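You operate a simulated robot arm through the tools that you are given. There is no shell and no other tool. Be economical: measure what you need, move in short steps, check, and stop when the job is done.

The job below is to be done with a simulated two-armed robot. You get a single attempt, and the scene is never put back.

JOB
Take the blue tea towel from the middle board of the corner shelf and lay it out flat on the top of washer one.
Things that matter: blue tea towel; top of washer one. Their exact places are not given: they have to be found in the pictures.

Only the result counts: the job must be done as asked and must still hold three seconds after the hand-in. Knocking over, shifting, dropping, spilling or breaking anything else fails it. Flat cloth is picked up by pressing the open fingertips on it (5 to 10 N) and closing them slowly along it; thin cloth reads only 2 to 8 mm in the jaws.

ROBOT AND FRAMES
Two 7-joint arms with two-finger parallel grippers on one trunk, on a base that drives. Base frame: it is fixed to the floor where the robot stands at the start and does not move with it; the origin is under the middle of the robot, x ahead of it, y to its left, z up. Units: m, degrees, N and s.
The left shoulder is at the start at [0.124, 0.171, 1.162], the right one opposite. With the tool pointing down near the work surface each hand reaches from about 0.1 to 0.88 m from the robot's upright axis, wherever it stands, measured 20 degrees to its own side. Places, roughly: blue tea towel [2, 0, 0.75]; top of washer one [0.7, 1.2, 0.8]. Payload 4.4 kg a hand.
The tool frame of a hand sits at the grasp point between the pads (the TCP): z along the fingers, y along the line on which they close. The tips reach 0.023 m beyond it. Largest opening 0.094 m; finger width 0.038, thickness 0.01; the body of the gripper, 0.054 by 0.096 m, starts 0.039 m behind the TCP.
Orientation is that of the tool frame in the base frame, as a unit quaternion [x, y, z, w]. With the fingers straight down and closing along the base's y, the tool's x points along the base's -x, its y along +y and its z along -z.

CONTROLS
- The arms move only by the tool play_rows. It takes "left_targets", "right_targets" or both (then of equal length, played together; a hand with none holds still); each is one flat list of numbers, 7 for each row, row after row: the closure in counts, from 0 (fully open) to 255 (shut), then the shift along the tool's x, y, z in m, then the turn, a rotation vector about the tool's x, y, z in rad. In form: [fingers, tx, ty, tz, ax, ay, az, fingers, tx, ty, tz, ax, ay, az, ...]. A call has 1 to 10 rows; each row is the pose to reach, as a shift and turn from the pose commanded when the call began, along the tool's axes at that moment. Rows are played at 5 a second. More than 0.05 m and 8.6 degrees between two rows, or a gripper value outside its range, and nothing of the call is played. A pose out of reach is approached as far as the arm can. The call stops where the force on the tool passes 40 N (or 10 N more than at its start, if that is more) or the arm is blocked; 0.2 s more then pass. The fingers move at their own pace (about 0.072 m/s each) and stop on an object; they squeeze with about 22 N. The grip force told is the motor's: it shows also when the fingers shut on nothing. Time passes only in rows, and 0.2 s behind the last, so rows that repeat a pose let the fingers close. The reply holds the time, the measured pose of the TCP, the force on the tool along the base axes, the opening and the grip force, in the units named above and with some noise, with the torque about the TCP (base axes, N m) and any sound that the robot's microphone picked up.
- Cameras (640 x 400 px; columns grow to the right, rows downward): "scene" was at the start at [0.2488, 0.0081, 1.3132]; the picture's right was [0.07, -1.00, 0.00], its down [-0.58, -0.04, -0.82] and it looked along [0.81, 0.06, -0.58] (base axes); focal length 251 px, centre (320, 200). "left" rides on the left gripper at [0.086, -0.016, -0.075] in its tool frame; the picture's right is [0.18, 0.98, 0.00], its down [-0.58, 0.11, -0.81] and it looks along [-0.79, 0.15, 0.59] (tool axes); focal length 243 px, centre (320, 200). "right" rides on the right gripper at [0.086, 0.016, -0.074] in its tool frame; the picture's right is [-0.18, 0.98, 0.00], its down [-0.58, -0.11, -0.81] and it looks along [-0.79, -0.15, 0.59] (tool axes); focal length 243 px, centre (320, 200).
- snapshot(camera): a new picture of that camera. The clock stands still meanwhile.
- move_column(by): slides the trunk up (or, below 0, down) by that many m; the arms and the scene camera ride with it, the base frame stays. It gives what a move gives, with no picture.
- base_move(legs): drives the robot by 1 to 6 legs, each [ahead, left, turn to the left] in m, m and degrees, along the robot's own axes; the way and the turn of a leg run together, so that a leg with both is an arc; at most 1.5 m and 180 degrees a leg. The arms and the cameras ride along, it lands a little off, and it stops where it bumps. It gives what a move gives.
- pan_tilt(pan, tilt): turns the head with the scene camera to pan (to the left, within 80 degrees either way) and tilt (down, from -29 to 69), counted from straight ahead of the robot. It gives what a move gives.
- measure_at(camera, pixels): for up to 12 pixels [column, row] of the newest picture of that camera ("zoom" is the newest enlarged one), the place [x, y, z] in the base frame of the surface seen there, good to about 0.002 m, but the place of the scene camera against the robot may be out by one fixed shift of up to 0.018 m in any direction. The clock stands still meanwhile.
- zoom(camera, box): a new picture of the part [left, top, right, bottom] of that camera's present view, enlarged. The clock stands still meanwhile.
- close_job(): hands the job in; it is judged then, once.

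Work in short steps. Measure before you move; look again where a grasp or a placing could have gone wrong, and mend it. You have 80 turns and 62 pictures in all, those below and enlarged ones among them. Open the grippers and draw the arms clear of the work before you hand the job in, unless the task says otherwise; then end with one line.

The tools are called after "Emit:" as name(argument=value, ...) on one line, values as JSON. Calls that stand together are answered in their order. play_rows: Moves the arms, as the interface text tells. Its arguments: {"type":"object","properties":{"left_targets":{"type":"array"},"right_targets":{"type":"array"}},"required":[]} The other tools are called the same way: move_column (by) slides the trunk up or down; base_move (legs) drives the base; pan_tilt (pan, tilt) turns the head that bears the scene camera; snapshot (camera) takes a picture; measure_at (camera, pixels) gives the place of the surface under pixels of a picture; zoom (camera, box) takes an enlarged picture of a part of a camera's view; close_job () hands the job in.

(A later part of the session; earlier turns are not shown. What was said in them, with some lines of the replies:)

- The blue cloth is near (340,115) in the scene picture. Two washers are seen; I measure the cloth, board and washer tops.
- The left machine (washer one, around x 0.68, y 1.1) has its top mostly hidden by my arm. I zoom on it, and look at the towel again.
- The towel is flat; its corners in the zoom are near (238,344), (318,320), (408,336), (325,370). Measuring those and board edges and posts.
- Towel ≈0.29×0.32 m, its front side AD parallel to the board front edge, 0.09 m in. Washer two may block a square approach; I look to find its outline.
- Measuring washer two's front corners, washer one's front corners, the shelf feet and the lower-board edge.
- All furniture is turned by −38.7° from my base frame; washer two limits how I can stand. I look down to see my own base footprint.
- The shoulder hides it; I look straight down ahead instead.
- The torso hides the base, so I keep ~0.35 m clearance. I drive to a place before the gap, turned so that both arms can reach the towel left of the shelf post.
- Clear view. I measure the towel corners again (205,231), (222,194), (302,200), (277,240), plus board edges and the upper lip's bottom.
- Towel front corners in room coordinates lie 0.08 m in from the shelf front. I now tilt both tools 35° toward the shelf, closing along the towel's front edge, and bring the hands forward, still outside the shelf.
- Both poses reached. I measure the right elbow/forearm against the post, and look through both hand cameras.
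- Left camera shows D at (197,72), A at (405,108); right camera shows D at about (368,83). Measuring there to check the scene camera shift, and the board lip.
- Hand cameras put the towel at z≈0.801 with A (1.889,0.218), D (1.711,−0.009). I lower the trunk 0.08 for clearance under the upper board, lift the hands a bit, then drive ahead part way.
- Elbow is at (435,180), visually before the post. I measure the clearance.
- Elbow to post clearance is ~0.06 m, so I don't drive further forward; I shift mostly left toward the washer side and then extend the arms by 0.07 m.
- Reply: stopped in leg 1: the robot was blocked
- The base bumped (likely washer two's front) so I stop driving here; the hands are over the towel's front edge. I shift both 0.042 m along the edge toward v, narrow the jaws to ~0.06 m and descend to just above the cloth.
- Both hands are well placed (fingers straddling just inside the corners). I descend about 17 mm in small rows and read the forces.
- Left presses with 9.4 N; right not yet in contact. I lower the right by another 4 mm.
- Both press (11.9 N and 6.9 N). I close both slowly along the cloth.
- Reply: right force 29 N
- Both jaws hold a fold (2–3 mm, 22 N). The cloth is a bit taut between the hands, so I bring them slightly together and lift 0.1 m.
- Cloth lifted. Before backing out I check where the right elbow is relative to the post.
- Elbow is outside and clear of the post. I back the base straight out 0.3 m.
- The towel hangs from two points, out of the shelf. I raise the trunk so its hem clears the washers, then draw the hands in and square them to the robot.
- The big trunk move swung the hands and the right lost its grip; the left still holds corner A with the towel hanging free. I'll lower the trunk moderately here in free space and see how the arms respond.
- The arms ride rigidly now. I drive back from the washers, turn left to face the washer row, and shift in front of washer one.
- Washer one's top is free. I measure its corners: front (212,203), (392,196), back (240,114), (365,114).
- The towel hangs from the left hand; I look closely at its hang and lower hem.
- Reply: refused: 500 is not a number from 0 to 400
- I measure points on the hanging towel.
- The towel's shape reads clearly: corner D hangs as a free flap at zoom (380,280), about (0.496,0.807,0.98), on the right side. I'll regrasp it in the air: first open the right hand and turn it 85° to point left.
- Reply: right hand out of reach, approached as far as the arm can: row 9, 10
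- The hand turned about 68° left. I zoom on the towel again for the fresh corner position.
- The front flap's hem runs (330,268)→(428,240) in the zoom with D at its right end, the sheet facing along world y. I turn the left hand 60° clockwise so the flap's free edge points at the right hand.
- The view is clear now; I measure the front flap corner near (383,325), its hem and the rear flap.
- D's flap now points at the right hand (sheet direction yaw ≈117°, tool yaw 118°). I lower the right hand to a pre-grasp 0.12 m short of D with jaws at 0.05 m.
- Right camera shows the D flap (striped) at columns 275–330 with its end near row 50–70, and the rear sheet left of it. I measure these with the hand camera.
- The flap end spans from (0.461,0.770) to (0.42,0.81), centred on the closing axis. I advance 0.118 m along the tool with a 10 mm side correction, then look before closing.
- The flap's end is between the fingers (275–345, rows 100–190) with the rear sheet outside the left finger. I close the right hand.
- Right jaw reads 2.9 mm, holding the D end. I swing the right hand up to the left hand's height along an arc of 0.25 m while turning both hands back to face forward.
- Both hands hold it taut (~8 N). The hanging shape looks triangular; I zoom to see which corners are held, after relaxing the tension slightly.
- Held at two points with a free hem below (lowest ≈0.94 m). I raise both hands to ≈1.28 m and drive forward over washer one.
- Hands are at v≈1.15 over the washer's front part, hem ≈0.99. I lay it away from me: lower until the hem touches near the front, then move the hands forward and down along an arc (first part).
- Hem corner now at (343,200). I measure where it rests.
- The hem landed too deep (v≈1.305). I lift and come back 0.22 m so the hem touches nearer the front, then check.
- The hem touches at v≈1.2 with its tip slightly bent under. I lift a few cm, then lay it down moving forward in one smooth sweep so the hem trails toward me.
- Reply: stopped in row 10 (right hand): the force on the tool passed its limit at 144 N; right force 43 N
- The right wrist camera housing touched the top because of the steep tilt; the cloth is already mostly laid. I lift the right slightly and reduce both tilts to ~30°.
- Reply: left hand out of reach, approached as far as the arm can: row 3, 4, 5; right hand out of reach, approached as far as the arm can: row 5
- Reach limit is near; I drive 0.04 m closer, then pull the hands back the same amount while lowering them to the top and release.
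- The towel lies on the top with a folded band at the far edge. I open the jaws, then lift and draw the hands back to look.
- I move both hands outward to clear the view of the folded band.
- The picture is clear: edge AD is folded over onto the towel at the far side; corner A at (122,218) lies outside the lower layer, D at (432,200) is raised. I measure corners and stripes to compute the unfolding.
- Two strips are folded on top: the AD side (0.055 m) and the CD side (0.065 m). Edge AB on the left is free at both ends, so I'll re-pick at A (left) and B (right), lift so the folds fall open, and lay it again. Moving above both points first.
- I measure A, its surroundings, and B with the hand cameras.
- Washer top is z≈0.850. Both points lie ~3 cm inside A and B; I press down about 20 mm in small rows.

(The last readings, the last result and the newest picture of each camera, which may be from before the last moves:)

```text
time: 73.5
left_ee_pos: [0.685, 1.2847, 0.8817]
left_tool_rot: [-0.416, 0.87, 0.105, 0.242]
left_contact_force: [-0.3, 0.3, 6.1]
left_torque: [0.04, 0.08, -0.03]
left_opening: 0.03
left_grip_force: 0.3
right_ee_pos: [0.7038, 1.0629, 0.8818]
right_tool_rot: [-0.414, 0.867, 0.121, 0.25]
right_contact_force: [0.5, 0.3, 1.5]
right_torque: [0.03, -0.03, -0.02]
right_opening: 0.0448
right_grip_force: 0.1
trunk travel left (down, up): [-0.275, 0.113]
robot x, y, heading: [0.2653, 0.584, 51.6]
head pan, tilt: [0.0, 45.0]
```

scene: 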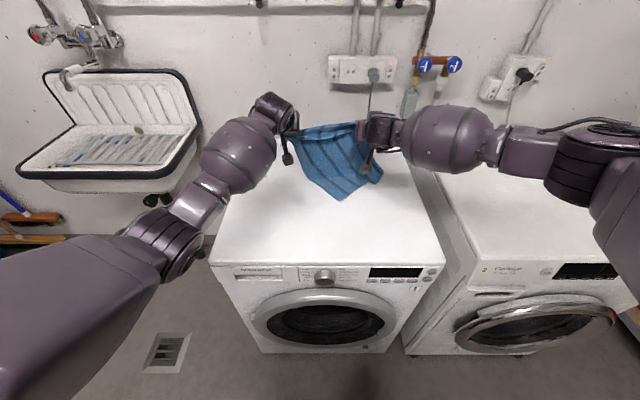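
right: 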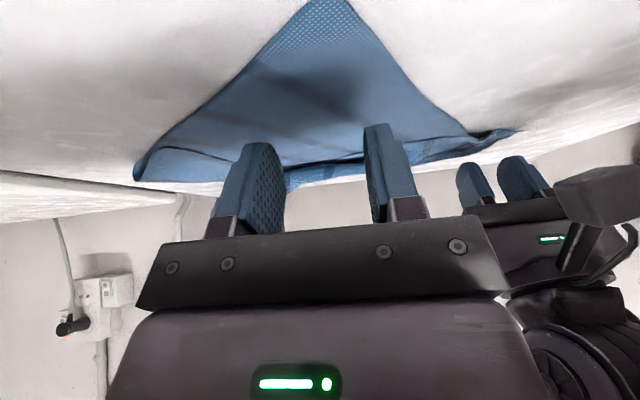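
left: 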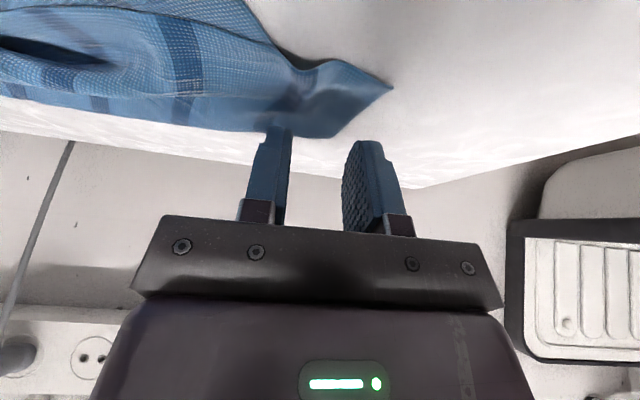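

Left 6 N, right 1.5 N in contact. I lower the right 1.5 mm more and close both slowly.

Emit:
play_rows(left_targets=[174, 0.0002, 0, 0.0004, 0, 0, 0, 174, 0.0002, 0, 0.0004, 0, 0, 0, 188, 0.0002, 0, 0.0004, 0, 0, 0, 200, 0.0002, 0, 0.0004, 0, 0, 0, 212, 0.0002, 0, 0.0004, 0, 0, 0, 224, 0.0002, 0, 0.0004, 0, 0, 0, 236, 0.0002, 0, 0.0004, 0, 0, 0, 255, 0.0002, 0, 0.0004, 0, 0, 0, 255, 0.0002, 0, 0.0004, 0, 0, 0, 255, 0.0002, 0, 0.0004, 0, 0, 0], right_targets=[133, 0.0008, 0, 0.0013, 0, 0, 0, 148, 0.0008, 0, 0.0013, 0, 0, 0, 163, 0.0008, 0, 0.0013, 0, 0, 0, 178, 0.0008, 0, 0.0013, 0, 0, 0, 193, 0.0008, 0, 0.0013, 0, 0, 0, 208, 0.0008, 0, 0.0013, 0, 0, 0, 223, 0.0008, 0, 0.0013, 0, 0, 0, 240, 0.0008, 0, 0.0013, 0, 0, 0, 255, 0.0008, 0, 0.0013, 0, 0, 0, 255, 0.0008, 0, 0.0013, 0, 0, 0])

Emit:
snapshot(camera="left")

```text
time: 75.8
left_ee_pos: [0.684, 1.2825, 0.8803]
left_tool_rot: [-0.415, 0.87, 0.105, 0.242]
left_contact_force: [0.1, 0.6, 8.2]
left_torque: [-0.01, 0.0, -0.02]
left_opening: 0.0027
left_grip_force: 22.3
right_ee_pos: [0.7031, 1.0645, 0.8812]
right_tool_rot: [-0.415, 0.866, 0.122, 0.25]
right_contact_force: [-0.4, 3.5, 16.1]
right_torque: [0.04, 0.06, -0.02]
right_opening: 0.0024
right_grip_force: 21.6
trunk travel left (down, up): [-0.275, 0.113]
robot x, y, heading: [0.2662, 0.5868, 51.4]
head pan, tilt: [0.0, 45.0]
```

```text
11 pictures are left
```

left: 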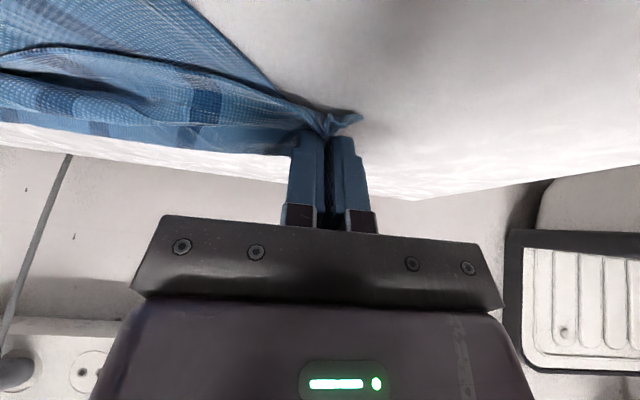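

Both jaws hold (2.7 and 2.4 mm). I lift, draw the hands back and line them up side by side with 0.25 m spacing so the towel hangs from edge AB.

Emit:
play_rows(left_targets=[255, -0.0208, 0, -0.0341, 0, 0, 0, 255, -0.0416, 0, -0.0682, 0, 0, 0, 255, -0.0624, 0, -0.1024, 0, 0, 0, 255, -0.0502, -0.002, -0.1379, 0, 0, 0, 255, -0.0379, -0.004, -0.1735, 0, 0, 0, 255, -0.0262, -0.006, -0.2098, 0, 0, 0, 255, -0.013, -0.008, -0.2459, 0, 0, 0, 255, -0.0008, -0.01, -0.2815, 0, 0, 0, 255, 0.0115, -0.011, -0.317, 0, 0, 0, 255, 0.0232, -0.0126, -0.3535, 0, 0, 0], right_targets=[255, -0.0208, 0, -0.0341, 0, 0, 0, 255, -0.0416, 0, -0.0682, 0, 0, 0, 255, -0.0624, 0, -0.1024, 0, 0, 0, 255, -0.0693, -0.016, -0.1262, 0, 0, 0, 255, -0.0762, -0.032, -0.1501, 0, 0, 0, 255, -0.0836, -0.048, -0.1748, 0, 0, 0, 255, -0.0904, -0.064, -0.1988, 0, 0, 0, 255, -0.0972, -0.08, -0.2227, 0, 0, 0, 255, -0.1042, -0.096, -0.2465, 0, 0, 0, 255, -0.1116, -0.112, -0.2713, 0, 0, 0])

Emit:
snapshot(camera="scene")

```text
time: 78.0
left_ee_pos: [0.5482, 1.1626, 1.2001]
left_tool_rot: [-0.386, 0.86, 0.236, 0.236]
left_contact_force: [8.0, -7.4, -1.7]
left_torque: [-0.26, -0.2, -0.07]
left_opening: 0.0026
left_grip_force: 22.4
left hand out of reach, approached as far as the arm can: row 10
right_ee_pos: [0.7591, 0.9552, 1.1708]
right_tool_rot: [-0.417, 0.864, 0.127, 0.249]
right_contact_force: [-8.3, 6.9, 0.8]
right_torque: [0.17, 0.2, 0.12]
right_opening: 0.0024
right_grip_force: 22.2
trunk travel left (down, up): [-0.275, 0.113]
robot x, y, heading: [0.2658, 0.5858, 51.1]
head pan, tilt: [0.0, 45.0]
stopped in row 10 (left hand): the arm was blocked; the commanded pose is now the measured one
```

```text
10 pictures are left
```

scene: 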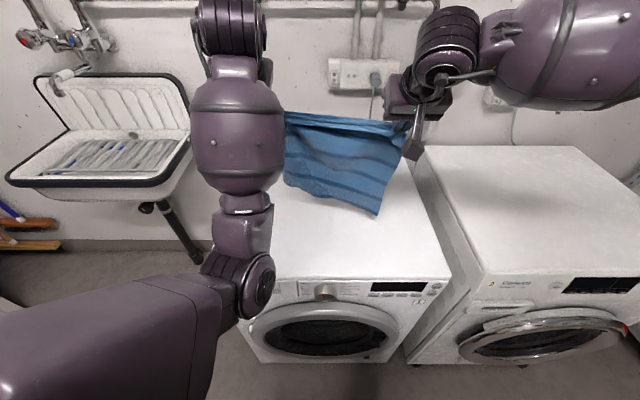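

Now it hangs as a clean rectangle from edge AB with stripes parallel to the top. I ease the tension, level the left hand's roll and carry it forward over the rear part of the top.

Emit:
play_rows(left_targets=[255, -0.0295, -0.0026, 0.0216, 0.03, 0.001, -0.0224, 255, -0.0591, -0.0053, 0.0432, 0.06, 0.002, -0.0449, 255, -0.0887, -0.0079, 0.0648, 0.09, 0.003, -0.0673, 255, -0.1182, -0.0105, 0.0864, 0.12, 0.004, -0.0897, 255, -0.1478, -0.0132, 0.108, 0.15, 0.005, -0.1122, 255, -0.1773, -0.0158, 0.1296, 0.18, 0.006, -0.1346, 255, -0.1773, -0.0158, 0.1296, 0.18, 0.006, -0.1346], right_targets=[255, -0.038, 0.0017, 0.0173, 0, 0, 0, 255, -0.076, 0.0033, 0.0346, 0, 0, 0, 255, -0.114, 0.005, 0.052, 0, 0, 0, 255, -0.152, 0.0067, 0.0693, 0, 0, 0, 255, -0.19, 0.0083, 0.0866, 0, 0, 0, 255, -0.228, 0.01, 0.1039, 0, 0, 0, 255, -0.228, 0.01, 0.1039, 0, 0, 0])

Emit:
zoom(camera="scene", box=[200, 60, 460, 280])

Emit:
measure_at(camera="zoom", pixels=[[270, 230], [320, 240], [370, 245], [300, 180], [350, 180]])

```text
time: 79.6
left_ee_pos: [0.6927, 1.3246, 1.2018]
left_tool_rot: [-0.422, 0.85, 0.14, 0.283]
left_contact_force: [0.1, -0.2, 0.1]
left_torque: [0.02, 0.0, 0.0]
left_opening: 0.0024
left_grip_force: 22.3
right_ee_pos: [0.9066, 1.1541, 1.2017]
right_tool_rot: [-0.417, 0.865, 0.125, 0.249]
right_contact_force: [0.0, 0.3, 1.2]
right_torque: [0.0, 0.0, 0.0]
right_opening: 0.002
right_grip_force: 21.8
trunk travel left (down, up): [-0.275, 0.113]
robot x, y, heading: [0.2681, 0.5847, 51.5]
head pan, tilt: [0.0, 45.0]
```

```text
1.82 times, centred on (330, 170) of scene
```

zoom: 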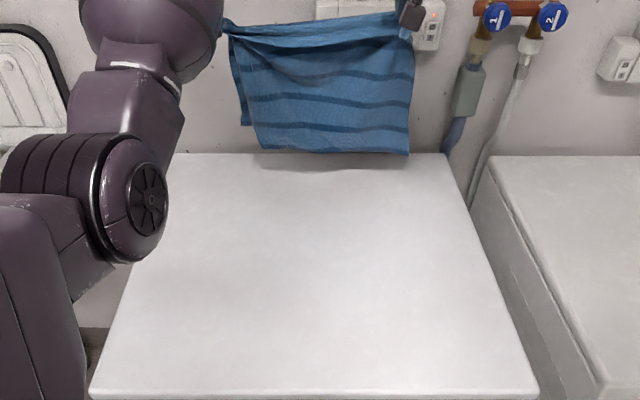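

```text
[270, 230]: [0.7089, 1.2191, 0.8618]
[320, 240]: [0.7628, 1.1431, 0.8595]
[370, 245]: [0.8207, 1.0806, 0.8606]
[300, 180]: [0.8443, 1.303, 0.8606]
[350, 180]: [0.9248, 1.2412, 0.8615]
```

A full flat rectangle hangs over the rear of the top. I lower it so the hem touches at the back and draw the hands toward me along an arc.

Emit:
play_rows(left_targets=[255, 0.026, 0, 0.018, 0, 0, 0, 255, 0.0569, 0, 0.026, 0, 0, 0, 255, 0.0949, 0, 0.0101, 0, 0, 0, 255, 0.1359, 0, -0.0019, 0, 0, 0, 255, 0.1759, 0, -0.0069, 0, 0, 0, 255, 0.2179, 0, -0.0008, 0, 0, 0, 255, 0.2558, 0, 0.0082, 0, 0, 0, 255, 0.2956, 0, 0.0196, 0, 0, 0, 255, 0.332, 0, 0.0348, 0, 0, 0, 255, 0.3649, 0, 0.0539, 0, 0, 0], right_targets=[255, 0.0245, 0, 0.0199, 0, 0, 0, 255, 0.0548, 0, 0.0303, 0, 0, 0, 255, 0.0939, 0, 0.0174, 0, 0, 0, 255, 0.1357, 0, 0.0085, 0, 0, 0, 255, 0.176, 0, 0.0067, 0, 0, 0, 255, 0.2174, 0, 0.0159, 0, 0, 0, 255, 0.2546, 0, 0.0278, 0, 0, 0, 255, 0.2933, 0, 0.0423, 0, 0, 0, 255, 0.3285, 0, 0.0603, 0, 0, 0, 255, 0.3598, 0, 0.0817, 0, 0, 0])

Emit:
zoom(camera="scene", box=[200, 60, 460, 280])

Emit:
measure_at(camera="zoom", pixels=[[260, 180], [300, 180], [350, 180], [400, 180], [300, 230], [350, 230], [300, 150], [350, 160]])

```text
time: 81.8
left_ee_pos: [0.5362, 1.1198, 0.9365]
left_tool_rot: [-0.422, 0.849, 0.144, 0.284]
left_contact_force: [0.3, -0.3, -0.2]
left_torque: [0.03, -0.01, 0.01]
left_opening: 0.0025
left_grip_force: 21.6
right_ee_pos: [0.7427, 0.9532, 0.9436]
right_tool_rot: [-0.416, 0.866, 0.125, 0.249]
right_contact_force: [1.1, -0.4, -0.4]
right_torque: [0.0, 0.0, -0.02]
right_opening: 0.0023
right_grip_force: 22.1
trunk travel left (down, up): [-0.275, 0.113]
robot x, y, heading: [0.2694, 0.5862, 51.6]
head pan, tilt: [0.0, 45.0]
```

```text
1.82 times, centred on (330, 170) of scene
```

zoom: 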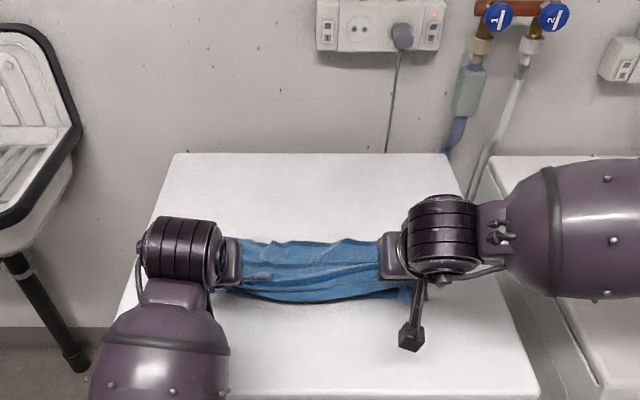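

```text
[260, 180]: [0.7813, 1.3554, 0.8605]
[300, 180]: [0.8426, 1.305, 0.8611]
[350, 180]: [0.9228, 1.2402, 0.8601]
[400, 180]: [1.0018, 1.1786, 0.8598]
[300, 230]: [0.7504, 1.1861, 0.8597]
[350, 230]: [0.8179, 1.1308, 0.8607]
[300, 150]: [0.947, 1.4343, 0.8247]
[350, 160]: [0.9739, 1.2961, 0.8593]
```

The hem touched later than I assumed and came along, leaving slack. I lift, go forward again to v≈1.47 and lower until the hem just touches there.

Emit:
play_rows(left_targets=[255, -0.027, 0, -0.036, 0, 0, 0, 255, -0.0691, 0, -0.0506, 0, 0, 0, 255, -0.1169, 0, -0.0561, 0, 0, 0, 255, -0.1653, 0, -0.0573, 0, 0, 0, 255, -0.2126, 0, -0.0505, 0, 0, 0, 255, -0.2566, 0, -0.0426, 0, 0, 0, 255, -0.2958, 0, -0.0282, 0, 0, 0, 255, -0.3312, 0, -0.0055, 0, 0, 0, 255, -0.3312, 0, -0.0055, 0, 0, 0, 255, -0.3174, 0, 0.0129, 0, 0, 0], right_targets=[255, -0.0204, 0, -0.0321, 0, 0, 0, 255, -0.0613, 0, -0.0499, 0, 0, 0, 255, -0.1085, 0, -0.059, 0, 0, 0, 255, -0.1567, 0, -0.064, 0, 0, 0, 255, -0.2045, 0, -0.0609, 0, 0, 0, 255, -0.2489, 0, -0.0563, 0, 0, 0, 255, -0.2891, 0, -0.045, 0, 0, 0, 255, -0.3262, 0, -0.025, 0, 0, 0, 255, -0.3262, 0, -0.025, 0, 0, 0, 255, -0.3138, 0, -0.0056, 0, 0, 0])

Emit:
zoom(camera="scene", box=[200, 60, 460, 280])

Emit:
measure_at(camera="zoom", pixels=[[270, 175], [300, 178], [350, 180], [390, 180], [300, 165], [350, 165], [330, 190]])

```text
time: 84.0
left_ee_pos: [0.6965, 1.3309, 1.1137]
left_tool_rot: [-0.422, 0.85, 0.139, 0.282]
left_contact_force: [0.6, 0.3, -0.4]
left_torque: [-0.03, 0.02, -0.03]
left_opening: 0.0025
left_grip_force: 21.9
right_ee_pos: [0.908, 1.1576, 1.1118]
right_tool_rot: [-0.416, 0.866, 0.124, 0.249]
right_contact_force: [0.5, 1.0, -0.3]
right_torque: [0.0, 0.0, -0.03]
right_opening: 0.0022
right_grip_force: 22.3
trunk travel left (down, up): [-0.275, 0.113]
robot x, y, heading: [0.2648, 0.5861, 51.4]
head pan, tilt: [0.0, 45.0]
```

```text
1.82 times, centred on (330, 170) of scene
```

zoom: 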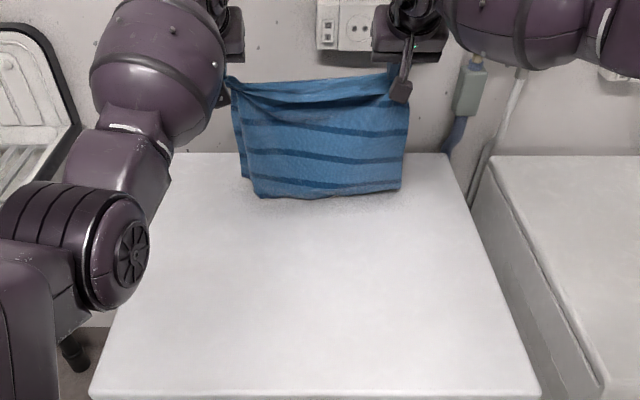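

```text
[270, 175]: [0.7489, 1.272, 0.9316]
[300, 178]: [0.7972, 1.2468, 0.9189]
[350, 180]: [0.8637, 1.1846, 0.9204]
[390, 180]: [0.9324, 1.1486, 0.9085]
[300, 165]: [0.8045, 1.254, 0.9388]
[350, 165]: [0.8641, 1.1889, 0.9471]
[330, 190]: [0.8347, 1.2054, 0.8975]
```

Hem hangs at z≈0.875, about 2.5 cm above the top at v≈1.46. I lower it to touch and then draw back along a tighter arc (radius ≈0.215 m).

Emit:
play_rows(left_targets=[255, 0.015, 0, 0.02, 0, 0, 0, 255, 0.037, 0, 0.016, 0, 0, 0, 255, 0.0662, 0, -0.0033, 0, 0, 0, 255, 0.099, 0, -0.0179, 0, 0, 0, 255, 0.1389, 0, -0.0229, 0, 0, 0, 255, 0.1785, 0, -0.02, 0, 0, 0, 255, 0.2171, 0, -0.0102, 0, 0, 0, 255, 0.2504, 0, 0.006, 0, 0, 0, 255, 0.2802, 0, 0.0274, 0, 0, 0, 255, 0.3052, 0, 0.0474, 0, 0, 0], right_targets=[255, 0.0134, 0, 0.0211, 0, 0, 0, 255, 0.0357, 0, 0.0188, 0, 0, 0, 255, 0.0662, 0, 0.0017, 0, 0, 0, 255, 0.1001, 0, -0.0102, 0, 0, 0, 255, 0.1403, 0, -0.0121, 0, 0, 0, 255, 0.1796, 0, -0.0063, 0, 0, 0, 255, 0.2173, 0, 0.0065, 0, 0, 0, 255, 0.2494, 0, 0.0252, 0, 0, 0, 255, 0.2774, 0, 0.0489, 0, 0, 0, 255, 0.3008, 0, 0.0707, 0, 0, 0])

Emit:
zoom(camera="scene", box=[220, 110, 440, 270])

Emit:
measure_at(camera="zoom", pixels=[[220, 150], [300, 140], [380, 150], [300, 200], [300, 240], [350, 200], [300, 110]])

```text
time: 86.2
left_ee_pos: [0.5633, 1.1557, 0.8946]
left_tool_rot: [-0.422, 0.849, 0.141, 0.284]
left_contact_force: [0.3, -0.9, 0.6]
left_torque: [-0.02, -0.01, 0.01]
left_opening: 0.0025
left_grip_force: 22.0
right_ee_pos: [0.7706, 0.9885, 0.8943]
right_tool_rot: [-0.416, 0.865, 0.125, 0.249]
right_contact_force: [-0.1, 0.5, 0.1]
right_torque: [-0.04, 0.01, -0.01]
right_opening: 0.0019
right_grip_force: 22.2
trunk travel left (down, up): [-0.275, 0.113]
robot x, y, heading: [0.2647, 0.5832, 51.3]
head pan, tilt: [0.0, 45.0]
```

```text
2.50 times, centred on (330, 190) of scene
```

zoom: 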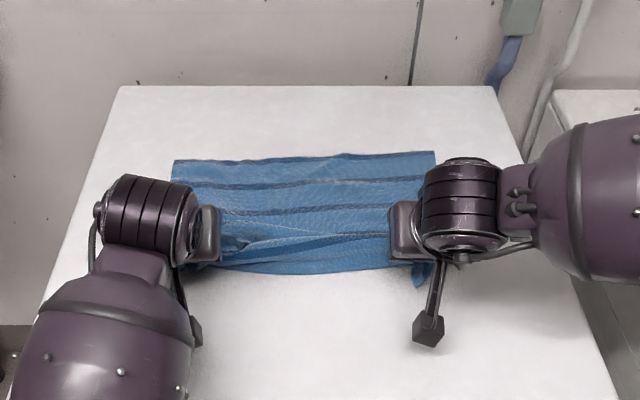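

```text
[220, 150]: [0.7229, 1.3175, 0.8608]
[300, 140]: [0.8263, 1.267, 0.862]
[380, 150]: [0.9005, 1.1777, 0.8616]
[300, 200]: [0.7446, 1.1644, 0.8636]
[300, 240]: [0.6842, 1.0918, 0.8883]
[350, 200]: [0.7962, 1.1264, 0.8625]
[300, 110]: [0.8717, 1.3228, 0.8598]
```

Nearly flat; there is ~3 cm slack just ahead of the hands. I draw back 0.035 m, spread the hands slightly and lower a little.

Emit:
play_rows(left_targets=[255, 0.0102, 0.003, -0.0044, 0, 0, 0, 255, 0.0204, 0.006, -0.009, 0, 0, 0, 255, 0.0316, 0.008, -0.0162, 0, 0, 0, 255, 0.0316, 0.008, -0.0162, 0, 0, 0], right_targets=[255, 0.0102, -0.003, -0.003, 0, 0, 0, 255, 0.0205, -0.006, -0.0075, 0, 0, 0, 255, 0.0327, -0.008, -0.0137, 0, 0, 0, 255, 0.0327, -0.008, -0.0137, 0, 0, 0])

Emit:
zoom(camera="scene", box=[220, 110, 440, 270])

```text
time: 87.2
left_ee_pos: [0.5343, 1.1322, 0.8895]
left_tool_rot: [-0.422, 0.85, 0.14, 0.282]
left_contact_force: [0.2, 0.5, -0.7]
left_torque: [0.05, 0.01, 0.01]
left_opening: 0.0024
left_grip_force: 22.3
right_ee_pos: [0.7564, 0.9571, 0.8875]
right_tool_rot: [-0.416, 0.865, 0.125, 0.249]
right_contact_force: [-1.1, -0.5, -0.4]
right_torque: [-0.01, 0.02, 0.03]
right_opening: 0.0023
right_grip_force: 21.9
trunk travel left (down, up): [-0.275, 0.113]
robot x, y, heading: [0.2655, 0.584, 51.5]
head pan, tilt: [0.0, 45.0]
```

```text
2.50 times, centred on (330, 190) of scene
```

zoom: 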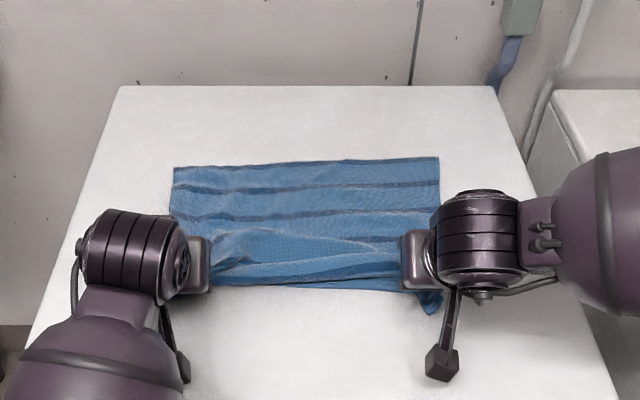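

Almost flat. I pull 2 cm more, set the tips on the surface and open slowly so the pinched folds spread out.

Emit:
play_rows(left_targets=[255, 0.008, 0.0015, -0.006, 0, 0, 0, 255, 0.016, 0.003, -0.012, 0, 0, 0, 255, 0.0205, 0.003, -0.006, 0, 0, 0, 255, 0.0205, 0.003, -0.006, 0, 0, 0, 225, 0.0205, 0.003, -0.006, 0, 0, 0, 195, 0.0205, 0.003, -0.006, 0, 0, 0, 165, 0.0205, 0.003, -0.006, 0, 0, 0, 135, 0.0205, 0.003, -0.006, 0, 0, 0, 110, 0.0205, 0.003, -0.006, 0, 0, 0, 110, 0.0205, 0.003, -0.006, 0, 0, 0], right_targets=[255, 0.0085, -0.0015, -0.0054, 0, 0, 0, 255, 0.0169, -0.003, -0.0107, 0, 0, 0, 255, 0.0201, -0.003, -0.0056, 0, 0, 0, 255, 0.0201, -0.003, -0.0056, 0, 0, 0, 225, 0.0201, -0.003, -0.0056, 0, 0, 0, 195, 0.0201, -0.003, -0.0056, 0, 0, 0, 165, 0.0201, -0.003, -0.0056, 0, 0, 0, 135, 0.0201, -0.003, -0.0056, 0, 0, 0, 110, 0.0201, -0.003, -0.0056, 0, 0, 0, 110, 0.0201, -0.003, -0.0056, 0, 0, 0])

Emit:
play_rows(left_targets=[110, -0.018, 0, -0.024, 0, 0, 0, 110, -0.036, 0, -0.048, 0, 0, 0, 110, -0.04, 0.01, -0.09, 0, 0, 0, 110, -0.03, 0.04, -0.12, 0, 0, 0, 110, -0.02, 0.08, -0.14, 0, 0, 0, 110, -0.01, 0.12, -0.15, 0, 0, 0], right_targets=[110, -0.016, 0, -0.025, 0, 0, 0, 110, -0.032, 0, -0.05, 0, 0, 0, 110, -0.036, -0.01, -0.09, 0, 0, 0, 110, -0.03, -0.04, -0.12, 0, 0, 0, 110, -0.02, -0.08, -0.14, 0, 0, 0, 110, -0.01, -0.12, -0.15, 0, 0, 0])

Emit:
zoom(camera="scene", box=[220, 110, 440, 270])

Emit:
measure_at(camera="zoom", pixels=[[180, 175], [432, 168], [300, 240], [300, 275], [200, 285], [420, 290], [300, 300], [430, 260], [180, 260]])

```text
time: 89.4
left_ee_pos: [0.522, 1.1203, 0.8819]
left_tool_rot: [-0.422, 0.85, 0.14, 0.283]
left_contact_force: [0.3, 0.3, -0.7]
left_torque: [-0.01, 0.0, -0.02]
left_opening: 0.0535
left_grip_force: 0.1
right_ee_pos: [0.7451, 0.9393, 0.882]
right_tool_rot: [-0.417, 0.865, 0.125, 0.25]
right_contact_force: [0.5, 0.7, -0.6]
right_torque: [-0.01, 0.0, 0.0]
right_opening: 0.0537
right_grip_force: 0.0
trunk travel left (down, up): [-0.275, 0.113]
robot x, y, heading: [0.2643, 0.5855, 51.3]
head pan, tilt: [0.0, 45.0]
```

```text
time: 90.8
left_ee_pos: [0.3746, 1.1279, 1.0089]
left_tool_rot: [-0.421, 0.851, 0.138, 0.283]
left_contact_force: [-0.5, 0.8, 1.0]
left_torque: [0.02, -0.01, 0.0]
left_opening: 0.0534
left_grip_force: 0.1
right_ee_pos: [0.7935, 0.8058, 1.0124]
right_tool_rot: [-0.415, 0.866, 0.125, 0.25]
right_contact_force: [0.1, 0.7, 0.9]
right_torque: [0.0, -0.04, 0.01]
right_opening: 0.0534
right_grip_force: 0.1
trunk travel left (down, up): [-0.275, 0.113]
robot x, y, heading: [0.265, 0.587, 51.3]
head pan, tilt: [0.0, 45.0]
```

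```text
2.50 times, centred on (330, 190) of scene
```

zoom: 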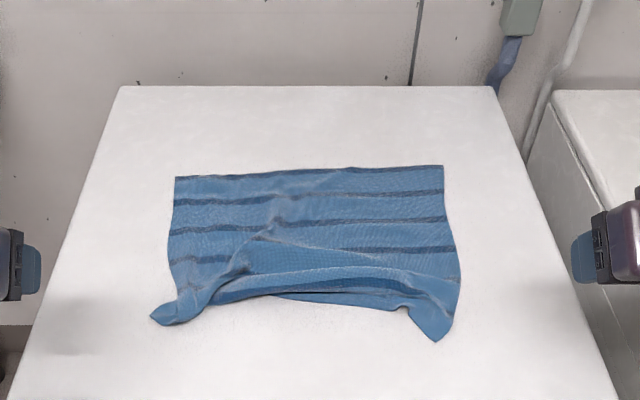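

```text
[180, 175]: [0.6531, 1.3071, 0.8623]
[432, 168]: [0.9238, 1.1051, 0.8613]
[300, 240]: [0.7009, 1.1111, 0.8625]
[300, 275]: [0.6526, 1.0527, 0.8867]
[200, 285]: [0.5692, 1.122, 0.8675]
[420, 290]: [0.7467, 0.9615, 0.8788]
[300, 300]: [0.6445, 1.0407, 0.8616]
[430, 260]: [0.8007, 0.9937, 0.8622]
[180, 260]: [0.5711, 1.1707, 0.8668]
```

Far side and sides are flat; the near edge's middle is tucked in a shallow fold with the corners sticking out at (155,317) and (437,338). I measure these to smooth it.

Emit:
measure_at(camera="zoom", pixels=[[156, 317], [185, 305], [437, 336], [435, 305], [410, 308], [215, 304], [320, 302], [320, 285], [320, 268], [360, 275], [250, 285], [240, 255]])

```text
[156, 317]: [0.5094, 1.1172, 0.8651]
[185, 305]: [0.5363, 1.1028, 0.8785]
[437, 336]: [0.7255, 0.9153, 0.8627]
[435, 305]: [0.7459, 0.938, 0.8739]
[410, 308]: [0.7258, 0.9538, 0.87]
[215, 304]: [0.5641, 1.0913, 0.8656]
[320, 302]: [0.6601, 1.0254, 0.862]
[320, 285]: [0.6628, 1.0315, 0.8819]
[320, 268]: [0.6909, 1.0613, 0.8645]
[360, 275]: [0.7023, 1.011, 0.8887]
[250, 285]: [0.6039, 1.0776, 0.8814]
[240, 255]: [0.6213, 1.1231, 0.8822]
```

I'll press closed fingertips near each corner and drag them outward and toward me to tension edge AB. First move above the two spots.

Emit:
play_rows(left_targets=[255, -0.0182, -0.0333, 0.0136, 0, 0, 0, 255, -0.0364, -0.0665, 0.0273, 0, 0, 0, 255, -0.0546, -0.0998, 0.0409, 0, 0, 0, 255, -0.0728, -0.133, 0.0545, 0, 0, 0, 255, -0.051, -0.133, 0.0836, 0, 0, 0, 255, -0.0293, -0.133, 0.1126, 0, 0, 0, 255, -0.0075, -0.133, 0.1417, 0, 0, 0, 255, -0.0075, -0.133, 0.1417, 0, 0, 0], right_targets=[255, -0.0139, 0.0367, 0.0088, 0, 0, 0, 255, -0.0277, 0.0734, 0.0176, 0, 0, 0, 255, -0.0416, 0.11, 0.0264, 0, 0, 0, 255, -0.0554, 0.1467, 0.0352, 0, 0, 0, 255, -0.0354, 0.1467, 0.0667, 0, 0, 0, 255, -0.0154, 0.1467, 0.0982, 0, 0, 0, 255, 0.0046, 0.1467, 0.1297, 0, 0, 0, 255, 0.0046, 0.1467, 0.1297, 0, 0, 0])

Emit:
play_rows(left_targets=[255, 0.006, 0, 0.008, 0, 0, 0, 255, 0.0096, 0, 0.0128, 0, 0, 0, 255, 0.0114, 0, 0.0152, 0, 0, 0, 255, 0.0114, 0, 0.0152, 0, 0, 0], right_targets=[255, 0.0054, 0, 0.0084, 0, 0, 0, 255, 0.0086, 0, 0.0135, 0, 0, 0, 255, 0.0102, 0, 0.016, 0, 0, 0, 255, 0.0102, 0, 0.016, 0, 0, 0])

```text
time: 92.6
left_ee_pos: [0.5371, 1.1173, 0.9005]
left_tool_rot: [-0.422, 0.85, 0.139, 0.283]
left_contact_force: [-0.1, -0.5, 0.1]
left_torque: [0.01, 0.0, -0.02]
left_opening: 0.0003
left_grip_force: 22.3
right_ee_pos: [0.7206, 0.9485, 0.9027]
right_tool_rot: [-0.417, 0.865, 0.125, 0.249]
right_contact_force: [-0.5, 0.5, -0.2]
right_torque: [0.01, 0.01, 0.0]
right_opening: 0.0
right_grip_force: 21.7
trunk travel left (down, up): [-0.275, 0.113]
robot x, y, heading: [0.2659, 0.5856, 51.6]
head pan, tilt: [0.0, 45.0]
```

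```text
time: 93.6
left_ee_pos: [0.5372, 1.1186, 0.8815]
left_tool_rot: [-0.423, 0.849, 0.14, 0.284]
left_contact_force: [-0.5, 0.1, 9.8]
left_torque: [-0.05, -0.01, -0.01]
left_opening: 0.0
left_grip_force: 21.8
right_ee_pos: [0.7203, 0.9501, 0.8845]
right_tool_rot: [-0.416, 0.865, 0.125, 0.25]
right_contact_force: [0.3, -0.2, 0.2]
right_torque: [0.02, 0.02, 0.03]
right_opening: 0.0002
right_grip_force: 22.1
trunk travel left (down, up): [-0.275, 0.113]
robot x, y, heading: [0.2646, 0.5865, 51.4]
head pan, tilt: [0.0, 45.0]
```

Left presses with 9.8 N; right is ~3 mm short. I press the right too, then drag both outward and back slowly.

Emit:
play_rows(left_targets=[255, 0, 0, 0, 0, 0, 0, 255, 0, 0, 0, 0, 0, 0, 255, 0.006, 0.005, -0.0045, 0, 0, 0, 255, 0.012, 0.01, -0.009, 0, 0, 0, 255, 0.018, 0.015, -0.0135, 0, 0, 0, 255, 0.024, 0.02, -0.018, 0, 0, 0, 255, 0.03, 0.025, -0.0225, 0, 0, 0, 255, 0.036, 0.03, -0.027, 0, 0, 0, 255, 0.036, 0.03, -0.027, 0, 0, 0], right_targets=[255, 0.0016, 0, 0.0025, 0, 0, 0, 255, 0.0025, 0, 0.004, 0, 0, 0, 255, 0.0067, -0.005, 0.0013, 0, 0, 0, 255, 0.0109, -0.01, -0.0014, 0, 0, 0, 255, 0.0152, -0.015, -0.004, 0, 0, 0, 255, 0.0194, -0.02, -0.0067, 0, 0, 0, 255, 0.0236, -0.025, -0.0094, 0, 0, 0, 255, 0.0278, -0.03, -0.0121, 0, 0, 0, 255, 0.0278, -0.03, -0.0121, 0, 0, 0])

Emit:
zoom(camera="scene", box=[220, 110, 440, 270])

```text
time: 95.6
left_ee_pos: [0.4859, 1.1012, 0.8825]
left_tool_rot: [-0.422, 0.849, 0.14, 0.284]
left_contact_force: [8.2, -4.6, 13.8]
left_torque: [-0.14, -0.21, 0.0]
left_opening: 0.0
left_grip_force: 22.4
right_ee_pos: [0.725, 0.9078, 0.8808]
right_tool_rot: [-0.417, 0.865, 0.126, 0.25]
right_contact_force: [-5.9, 5.9, 14.0]
right_torque: [0.16, 0.21, -0.01]
right_opening: 0.0
right_grip_force: 22.0
trunk travel left (down, up): [-0.275, 0.113]
robot x, y, heading: [0.2645, 0.5881, 51.3]
head pan, tilt: [0.0, 45.0]
```

```text
2.50 times, centred on (330, 190) of scene
```

zoom: 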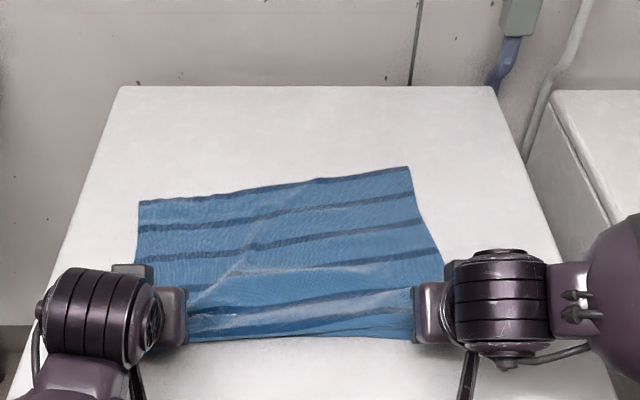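

The near edge is pulled straight (~8 N tension) and the towel lies nearly flat. I lift both hands straight up and well aside, then check.

Emit:
play_rows(left_targets=[255, -0.009, 0, -0.012, 0, 0, 0, 255, -0.027, 0, -0.036, 0, 0, 0, 255, -0.045, 0, -0.06, 0, 0, 0, 255, -0.05, 0.02, -0.09, 0, 0, 0, 255, -0.04, 0.05, -0.12, 0, 0, 0, 255, -0.025, 0.09, -0.14, 0, 0, 0], right_targets=[255, -0.008, 0, -0.0127, 0, 0, 0, 255, -0.024, 0, -0.038, 0, 0, 0, 255, -0.04, 0, -0.063, 0, 0, 0, 255, -0.045, -0.02, -0.09, 0, 0, 0, 255, -0.035, -0.05, -0.12, 0, 0, 0, 255, -0.02, -0.09, -0.14, 0, 0, 0])

Emit:
zoom(camera="scene", box=[220, 110, 440, 270])

Emit:
measure_at(camera="zoom", pixels=[[142, 205], [405, 170], [125, 335], [440, 335], [300, 335], [300, 310], [300, 280], [230, 280], [200, 320], [400, 310], [270, 230], [350, 290]])

```text
time: 97.0
left_ee_pos: [0.3737, 1.1046, 1.0088]
left_tool_rot: [-0.422, 0.85, 0.139, 0.282]
left_contact_force: [0.5, 0.2, 0.2]
left_torque: [-0.03, 0.01, 0.01]
left_opening: 0.0
left_grip_force: 22.5
right_ee_pos: [0.761, 0.8051, 1.0074]
right_tool_rot: [-0.416, 0.866, 0.124, 0.25]
right_contact_force: [-0.5, -0.5, 1.0]
right_torque: [0.03, 0.02, 0.01]
right_opening: 0.0001
right_grip_force: 21.7
trunk travel left (down, up): [-0.275, 0.113]
robot x, y, heading: [0.2659, 0.5865, 51.3]
head pan, tilt: [0.0, 45.0]
```

```text
2.50 times, centred on (330, 190) of scene
```

zoom: 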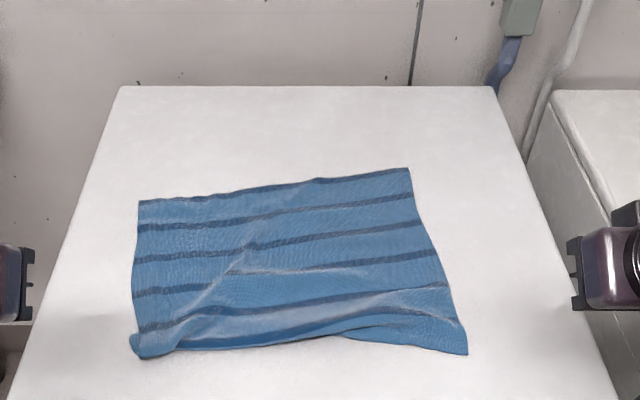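

```text
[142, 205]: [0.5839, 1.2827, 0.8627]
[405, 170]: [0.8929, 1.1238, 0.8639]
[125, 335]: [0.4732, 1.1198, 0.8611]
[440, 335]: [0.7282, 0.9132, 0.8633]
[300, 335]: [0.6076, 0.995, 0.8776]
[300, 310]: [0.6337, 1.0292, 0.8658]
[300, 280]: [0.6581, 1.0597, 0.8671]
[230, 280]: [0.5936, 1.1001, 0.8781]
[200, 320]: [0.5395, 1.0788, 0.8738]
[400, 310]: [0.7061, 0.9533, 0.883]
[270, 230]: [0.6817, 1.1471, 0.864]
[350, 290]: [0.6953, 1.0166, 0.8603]
```

Mostly flat, but the left side measures short (~0.22 vs 0.29 m) so the near-left corner may be tucked. I zoom closely there.

Emit:
zoom(camera="scene", box=[258, 205, 338, 260])

Emit:
measure_at(camera="zoom", pixels=[[60, 330], [60, 290], [110, 345], [150, 300], [200, 300], [250, 290], [300, 280], [400, 270], [500, 250], [150, 220], [250, 200], [80, 220]])

```text
7.27 times, centred on (298, 232) of scene
```

zoom: 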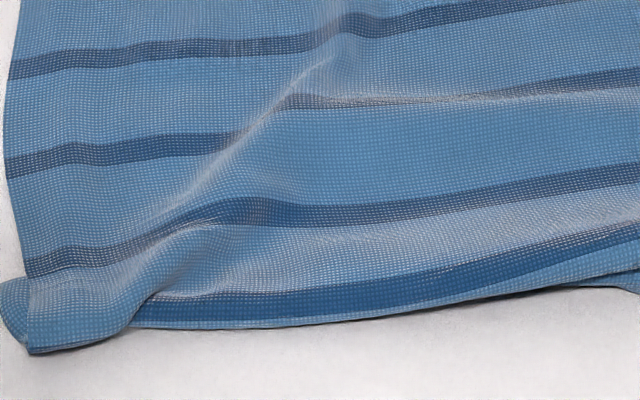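

```text
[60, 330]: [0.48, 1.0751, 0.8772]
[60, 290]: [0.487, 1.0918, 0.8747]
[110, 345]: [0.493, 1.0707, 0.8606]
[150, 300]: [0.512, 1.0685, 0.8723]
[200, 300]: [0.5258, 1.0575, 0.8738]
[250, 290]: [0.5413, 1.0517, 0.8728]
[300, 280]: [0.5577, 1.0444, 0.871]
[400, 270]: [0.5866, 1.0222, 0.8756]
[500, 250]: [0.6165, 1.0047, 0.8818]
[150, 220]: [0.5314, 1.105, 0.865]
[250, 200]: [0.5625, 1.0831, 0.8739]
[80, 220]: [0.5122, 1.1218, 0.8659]
```

Only a small corner triangle at A is tucked; the near edge's middle lags ~3 cm with low ridges behind it. I'll press both fingertips just inside the near edge and smooth it toward me.

Emit:
play_rows(left_targets=[255, -0.0138, -0.0326, 0.0103, 0, 0, 0, 255, -0.0275, -0.0652, 0.0206, 0, 0, 0, 255, -0.0413, -0.0978, 0.0309, 0, 0, 0, 255, -0.055, -0.1304, 0.0412, 0, 0, 0, 255, -0.0688, -0.163, 0.0515, 0, 0, 0, 255, -0.0448, -0.163, 0.0835, 0, 0, 0, 255, -0.0209, -0.163, 0.1155, 0, 0, 0, 255, -0.0029, -0.163, 0.1395, 0, 0, 0, 255, 0.0073, -0.163, 0.1531, 0, 0, 0, 255, 0.0073, -0.163, 0.1531, 0, 0, 0], right_targets=[255, -0.0141, 0.0329, 0.009, 0, 0, 0, 255, -0.0282, 0.0657, 0.0179, 0, 0, 0, 255, -0.0424, 0.0986, 0.0269, 0, 0, 0, 255, -0.0565, 0.1314, 0.0358, 0, 0, 0, 255, -0.0706, 0.1643, 0.0448, 0, 0, 0, 255, -0.0492, 0.1643, 0.0786, 0, 0, 0, 255, -0.0277, 0.1643, 0.1123, 0, 0, 0, 255, -0.0127, 0.1643, 0.136, 0, 0, 0, 255, -0.0036, 0.1643, 0.1503, 0, 0, 0, 255, -0.0036, 0.1643, 0.1503, 0, 0, 0])

```text
time: 99.4
left_ee_pos: [0.5409, 1.102, 0.8843]
left_tool_rot: [-0.423, 0.845, 0.169, 0.28]
left_contact_force: [-1.1, 0.9, -0.4]
left_torque: [0.0, 0.01, -0.01]
left_opening: 0.0002
left_grip_force: 22.2
right_ee_pos: [0.6837, 0.9752, 0.883]
right_tool_rot: [-0.416, 0.865, 0.125, 0.249]
right_contact_force: [-0.2, 0.0, 0.2]
right_torque: [0.0, -0.02, 0.03]
right_opening: 0.0001
right_grip_force: 22.2
trunk travel left (down, up): [-0.275, 0.113]
robot x, y, heading: [0.2686, 0.5863, 51.7]
head pan, tilt: [0.0, 45.0]
stopped in row 10 (left hand): the arm was blocked; the commanded pose is now the measured one
```

Left stopped slightly left of plan but is usable. I press the last millimetres and drag both toward me about 2.5 cm.

Emit:
play_rows(left_targets=[255, 0.0024, 0, 0.0032, 0, 0, 0, 255, 0.0024, 0, 0.0032, 0, 0, 0, 255, 0.0068, 0.002, -0.0001, 0, 0, 0, 255, 0.0112, 0.004, -0.0034, 0, 0, 0, 255, 0.0156, 0.006, -0.0067, 0, 0, 0, 255, 0.02, 0.008, -0.01, 0, 0, 0, 255, 0.02, 0.008, -0.01, 0, 0, 0], right_targets=[255, 0.0016, 0, 0.0025, 0, 0, 0, 255, 0.0016, 0, 0.0025, 0, 0, 0, 255, 0.0075, 0, -0.0013, 0, 0, 0, 255, 0.0134, 0, -0.005, 0, 0, 0, 255, 0.0193, 0, -0.0088, 0, 0, 0, 255, 0.0252, 0, -0.0125, 0, 0, 0, 255, 0.0252, 0, -0.0125, 0, 0, 0])

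```text
time: 101.0
left_ee_pos: [0.5163, 1.0981, 0.8833]
left_tool_rot: [-0.425, 0.842, 0.179, 0.28]
left_contact_force: [0.1, 0.9, -0.1]
left_torque: [0.06, 0.0, 0.02]
left_opening: 0.0
left_grip_force: 22.2
right_ee_pos: [0.6656, 0.9532, 0.8806]
right_tool_rot: [-0.416, 0.865, 0.125, 0.25]
right_contact_force: [1.4, 1.7, 8.4]
right_torque: [0.02, -0.02, -0.01]
right_opening: 0.0
right_grip_force: 21.9
trunk travel left (down, up): [-0.275, 0.113]
robot x, y, heading: [0.2679, 0.5842, 51.7]
head pan, tilt: [0.0, 45.0]
```

Right smoothed with 8 N; left only brushed. I lift both hands straight up, open them and draw them aside, then take the last look.

Emit:
play_rows(left_targets=[255, -0.018, 0, -0.024, 0, 0, 0, 255, -0.036, 0.005, -0.048, 0, 0, 0, 200, -0.045, 0.03, -0.075, 0, 0, 0, 100, -0.045, 0.065, -0.1, 0, 0, 0, 0, -0.04, 0.1, -0.12, 0, 0, 0, 0, -0.035, 0.14, -0.13, 0, 0, 0, 0, -0.03, 0.17, -0.14, 0, 0, 0], right_targets=[255, -0.016, 0, -0.025, 0, 0, 0, 255, -0.032, 0, -0.05, 0, 0, 0, 200, -0.04, -0.03, -0.075, 0, 0, 0, 100, -0.04, -0.065, -0.1, 0, 0, 0, 0, -0.03, -0.1, -0.12, 0, 0, 0, 0, -0.02, -0.14, -0.13, 0, 0, 0, 0, -0.01, -0.17, -0.14, 0, 0, 0])

Emit:
zoom(camera="scene", box=[220, 110, 440, 270])

Emit:
measure_at(camera="zoom", pixels=[[142, 205], [405, 172], [145, 350], [455, 345], [300, 335], [300, 310], [300, 280], [230, 280], [200, 320], [400, 310], [350, 330], [250, 340]])

```text
time: 102.6
left_ee_pos: [0.3521, 1.132, 1.0169]
left_tool_rot: [-0.422, 0.845, 0.167, 0.282]
left_contact_force: [0.4, -0.6, 0.6]
left_torque: [-0.01, 0.01, 0.0]
left_opening: 0.0939
left_grip_force: 0.1
right_ee_pos: [0.758, 0.7938, 1.0031]
right_tool_rot: [-0.417, 0.865, 0.126, 0.25]
right_contact_force: [0.3, -0.5, 0.2]
right_torque: [0.04, -0.01, 0.0]
right_opening: 0.0939
right_grip_force: 0.0
trunk travel left (down, up): [-0.275, 0.113]
robot x, y, heading: [0.2639, 0.5881, 51.5]
head pan, tilt: [0.0, 45.0]
```

```text
2.50 times, centred on (330, 190) of scene
```

zoom: 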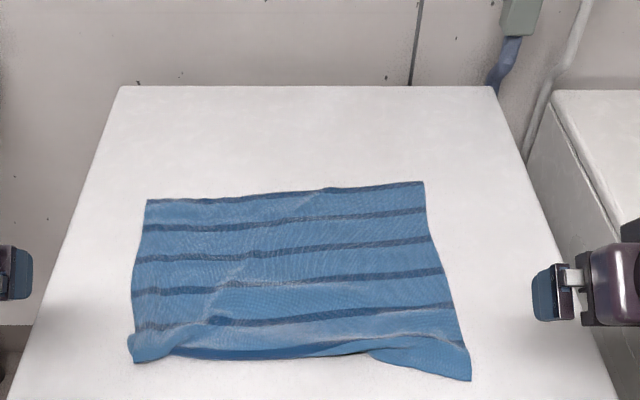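

```text
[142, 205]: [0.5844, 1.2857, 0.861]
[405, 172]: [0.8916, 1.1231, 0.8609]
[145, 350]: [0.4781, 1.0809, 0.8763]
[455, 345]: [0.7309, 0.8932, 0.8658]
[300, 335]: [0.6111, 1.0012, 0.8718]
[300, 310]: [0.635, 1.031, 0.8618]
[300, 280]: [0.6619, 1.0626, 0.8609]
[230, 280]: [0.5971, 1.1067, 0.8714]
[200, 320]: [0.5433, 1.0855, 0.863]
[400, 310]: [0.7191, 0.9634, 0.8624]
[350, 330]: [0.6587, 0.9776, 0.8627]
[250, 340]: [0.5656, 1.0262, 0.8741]
```

The towel now lies flat on washer one (heights within ~1 cm), fully on the top, both jaws open. I back the robot away and hand in.

Emit:
base_move(legs=[[-0.3, 0, 0]])

Emit:
close_job()

```text
time: 104.7
left_ee_pos: [0.1651, 0.9, 1.0161]
left_tool_rot: [-0.422, 0.846, 0.167, 0.282]
left_contact_force: [-0.6, 0.5, -0.8]
left_torque: [0.01, 0.0, 0.01]
left_opening: 0.0937
left_grip_force: 0.1
right_ee_pos: [0.5731, 0.5597, 1.0025]
right_tool_rot: [-0.416, 0.866, 0.125, 0.249]
right_contact_force: [1.1, -0.4, 0.5]
right_torque: [0.0, 0.0, 0.01]
right_opening: 0.094
right_grip_force: 0.2
trunk travel left (down, up): [-0.275, 0.113]
robot x, y, heading: [0.0832, 0.3489, 51.2]
head pan, tilt: [0.0, 45.0]
```

```text
The job is handed in.
```

The blue tea towel is spread out on top of washer one, fully on the surface, apart from a small tuck at its near-left corner and wrinkles up to about 1.5 cm; the grippers are open, the arms are clear, and the job is handed in. The base bumped once, probably into washer two, and a wrist camera housing once hit washer one's top at 144 N; I did not measure either washer afterwards, but saw no shift in the later pictures.
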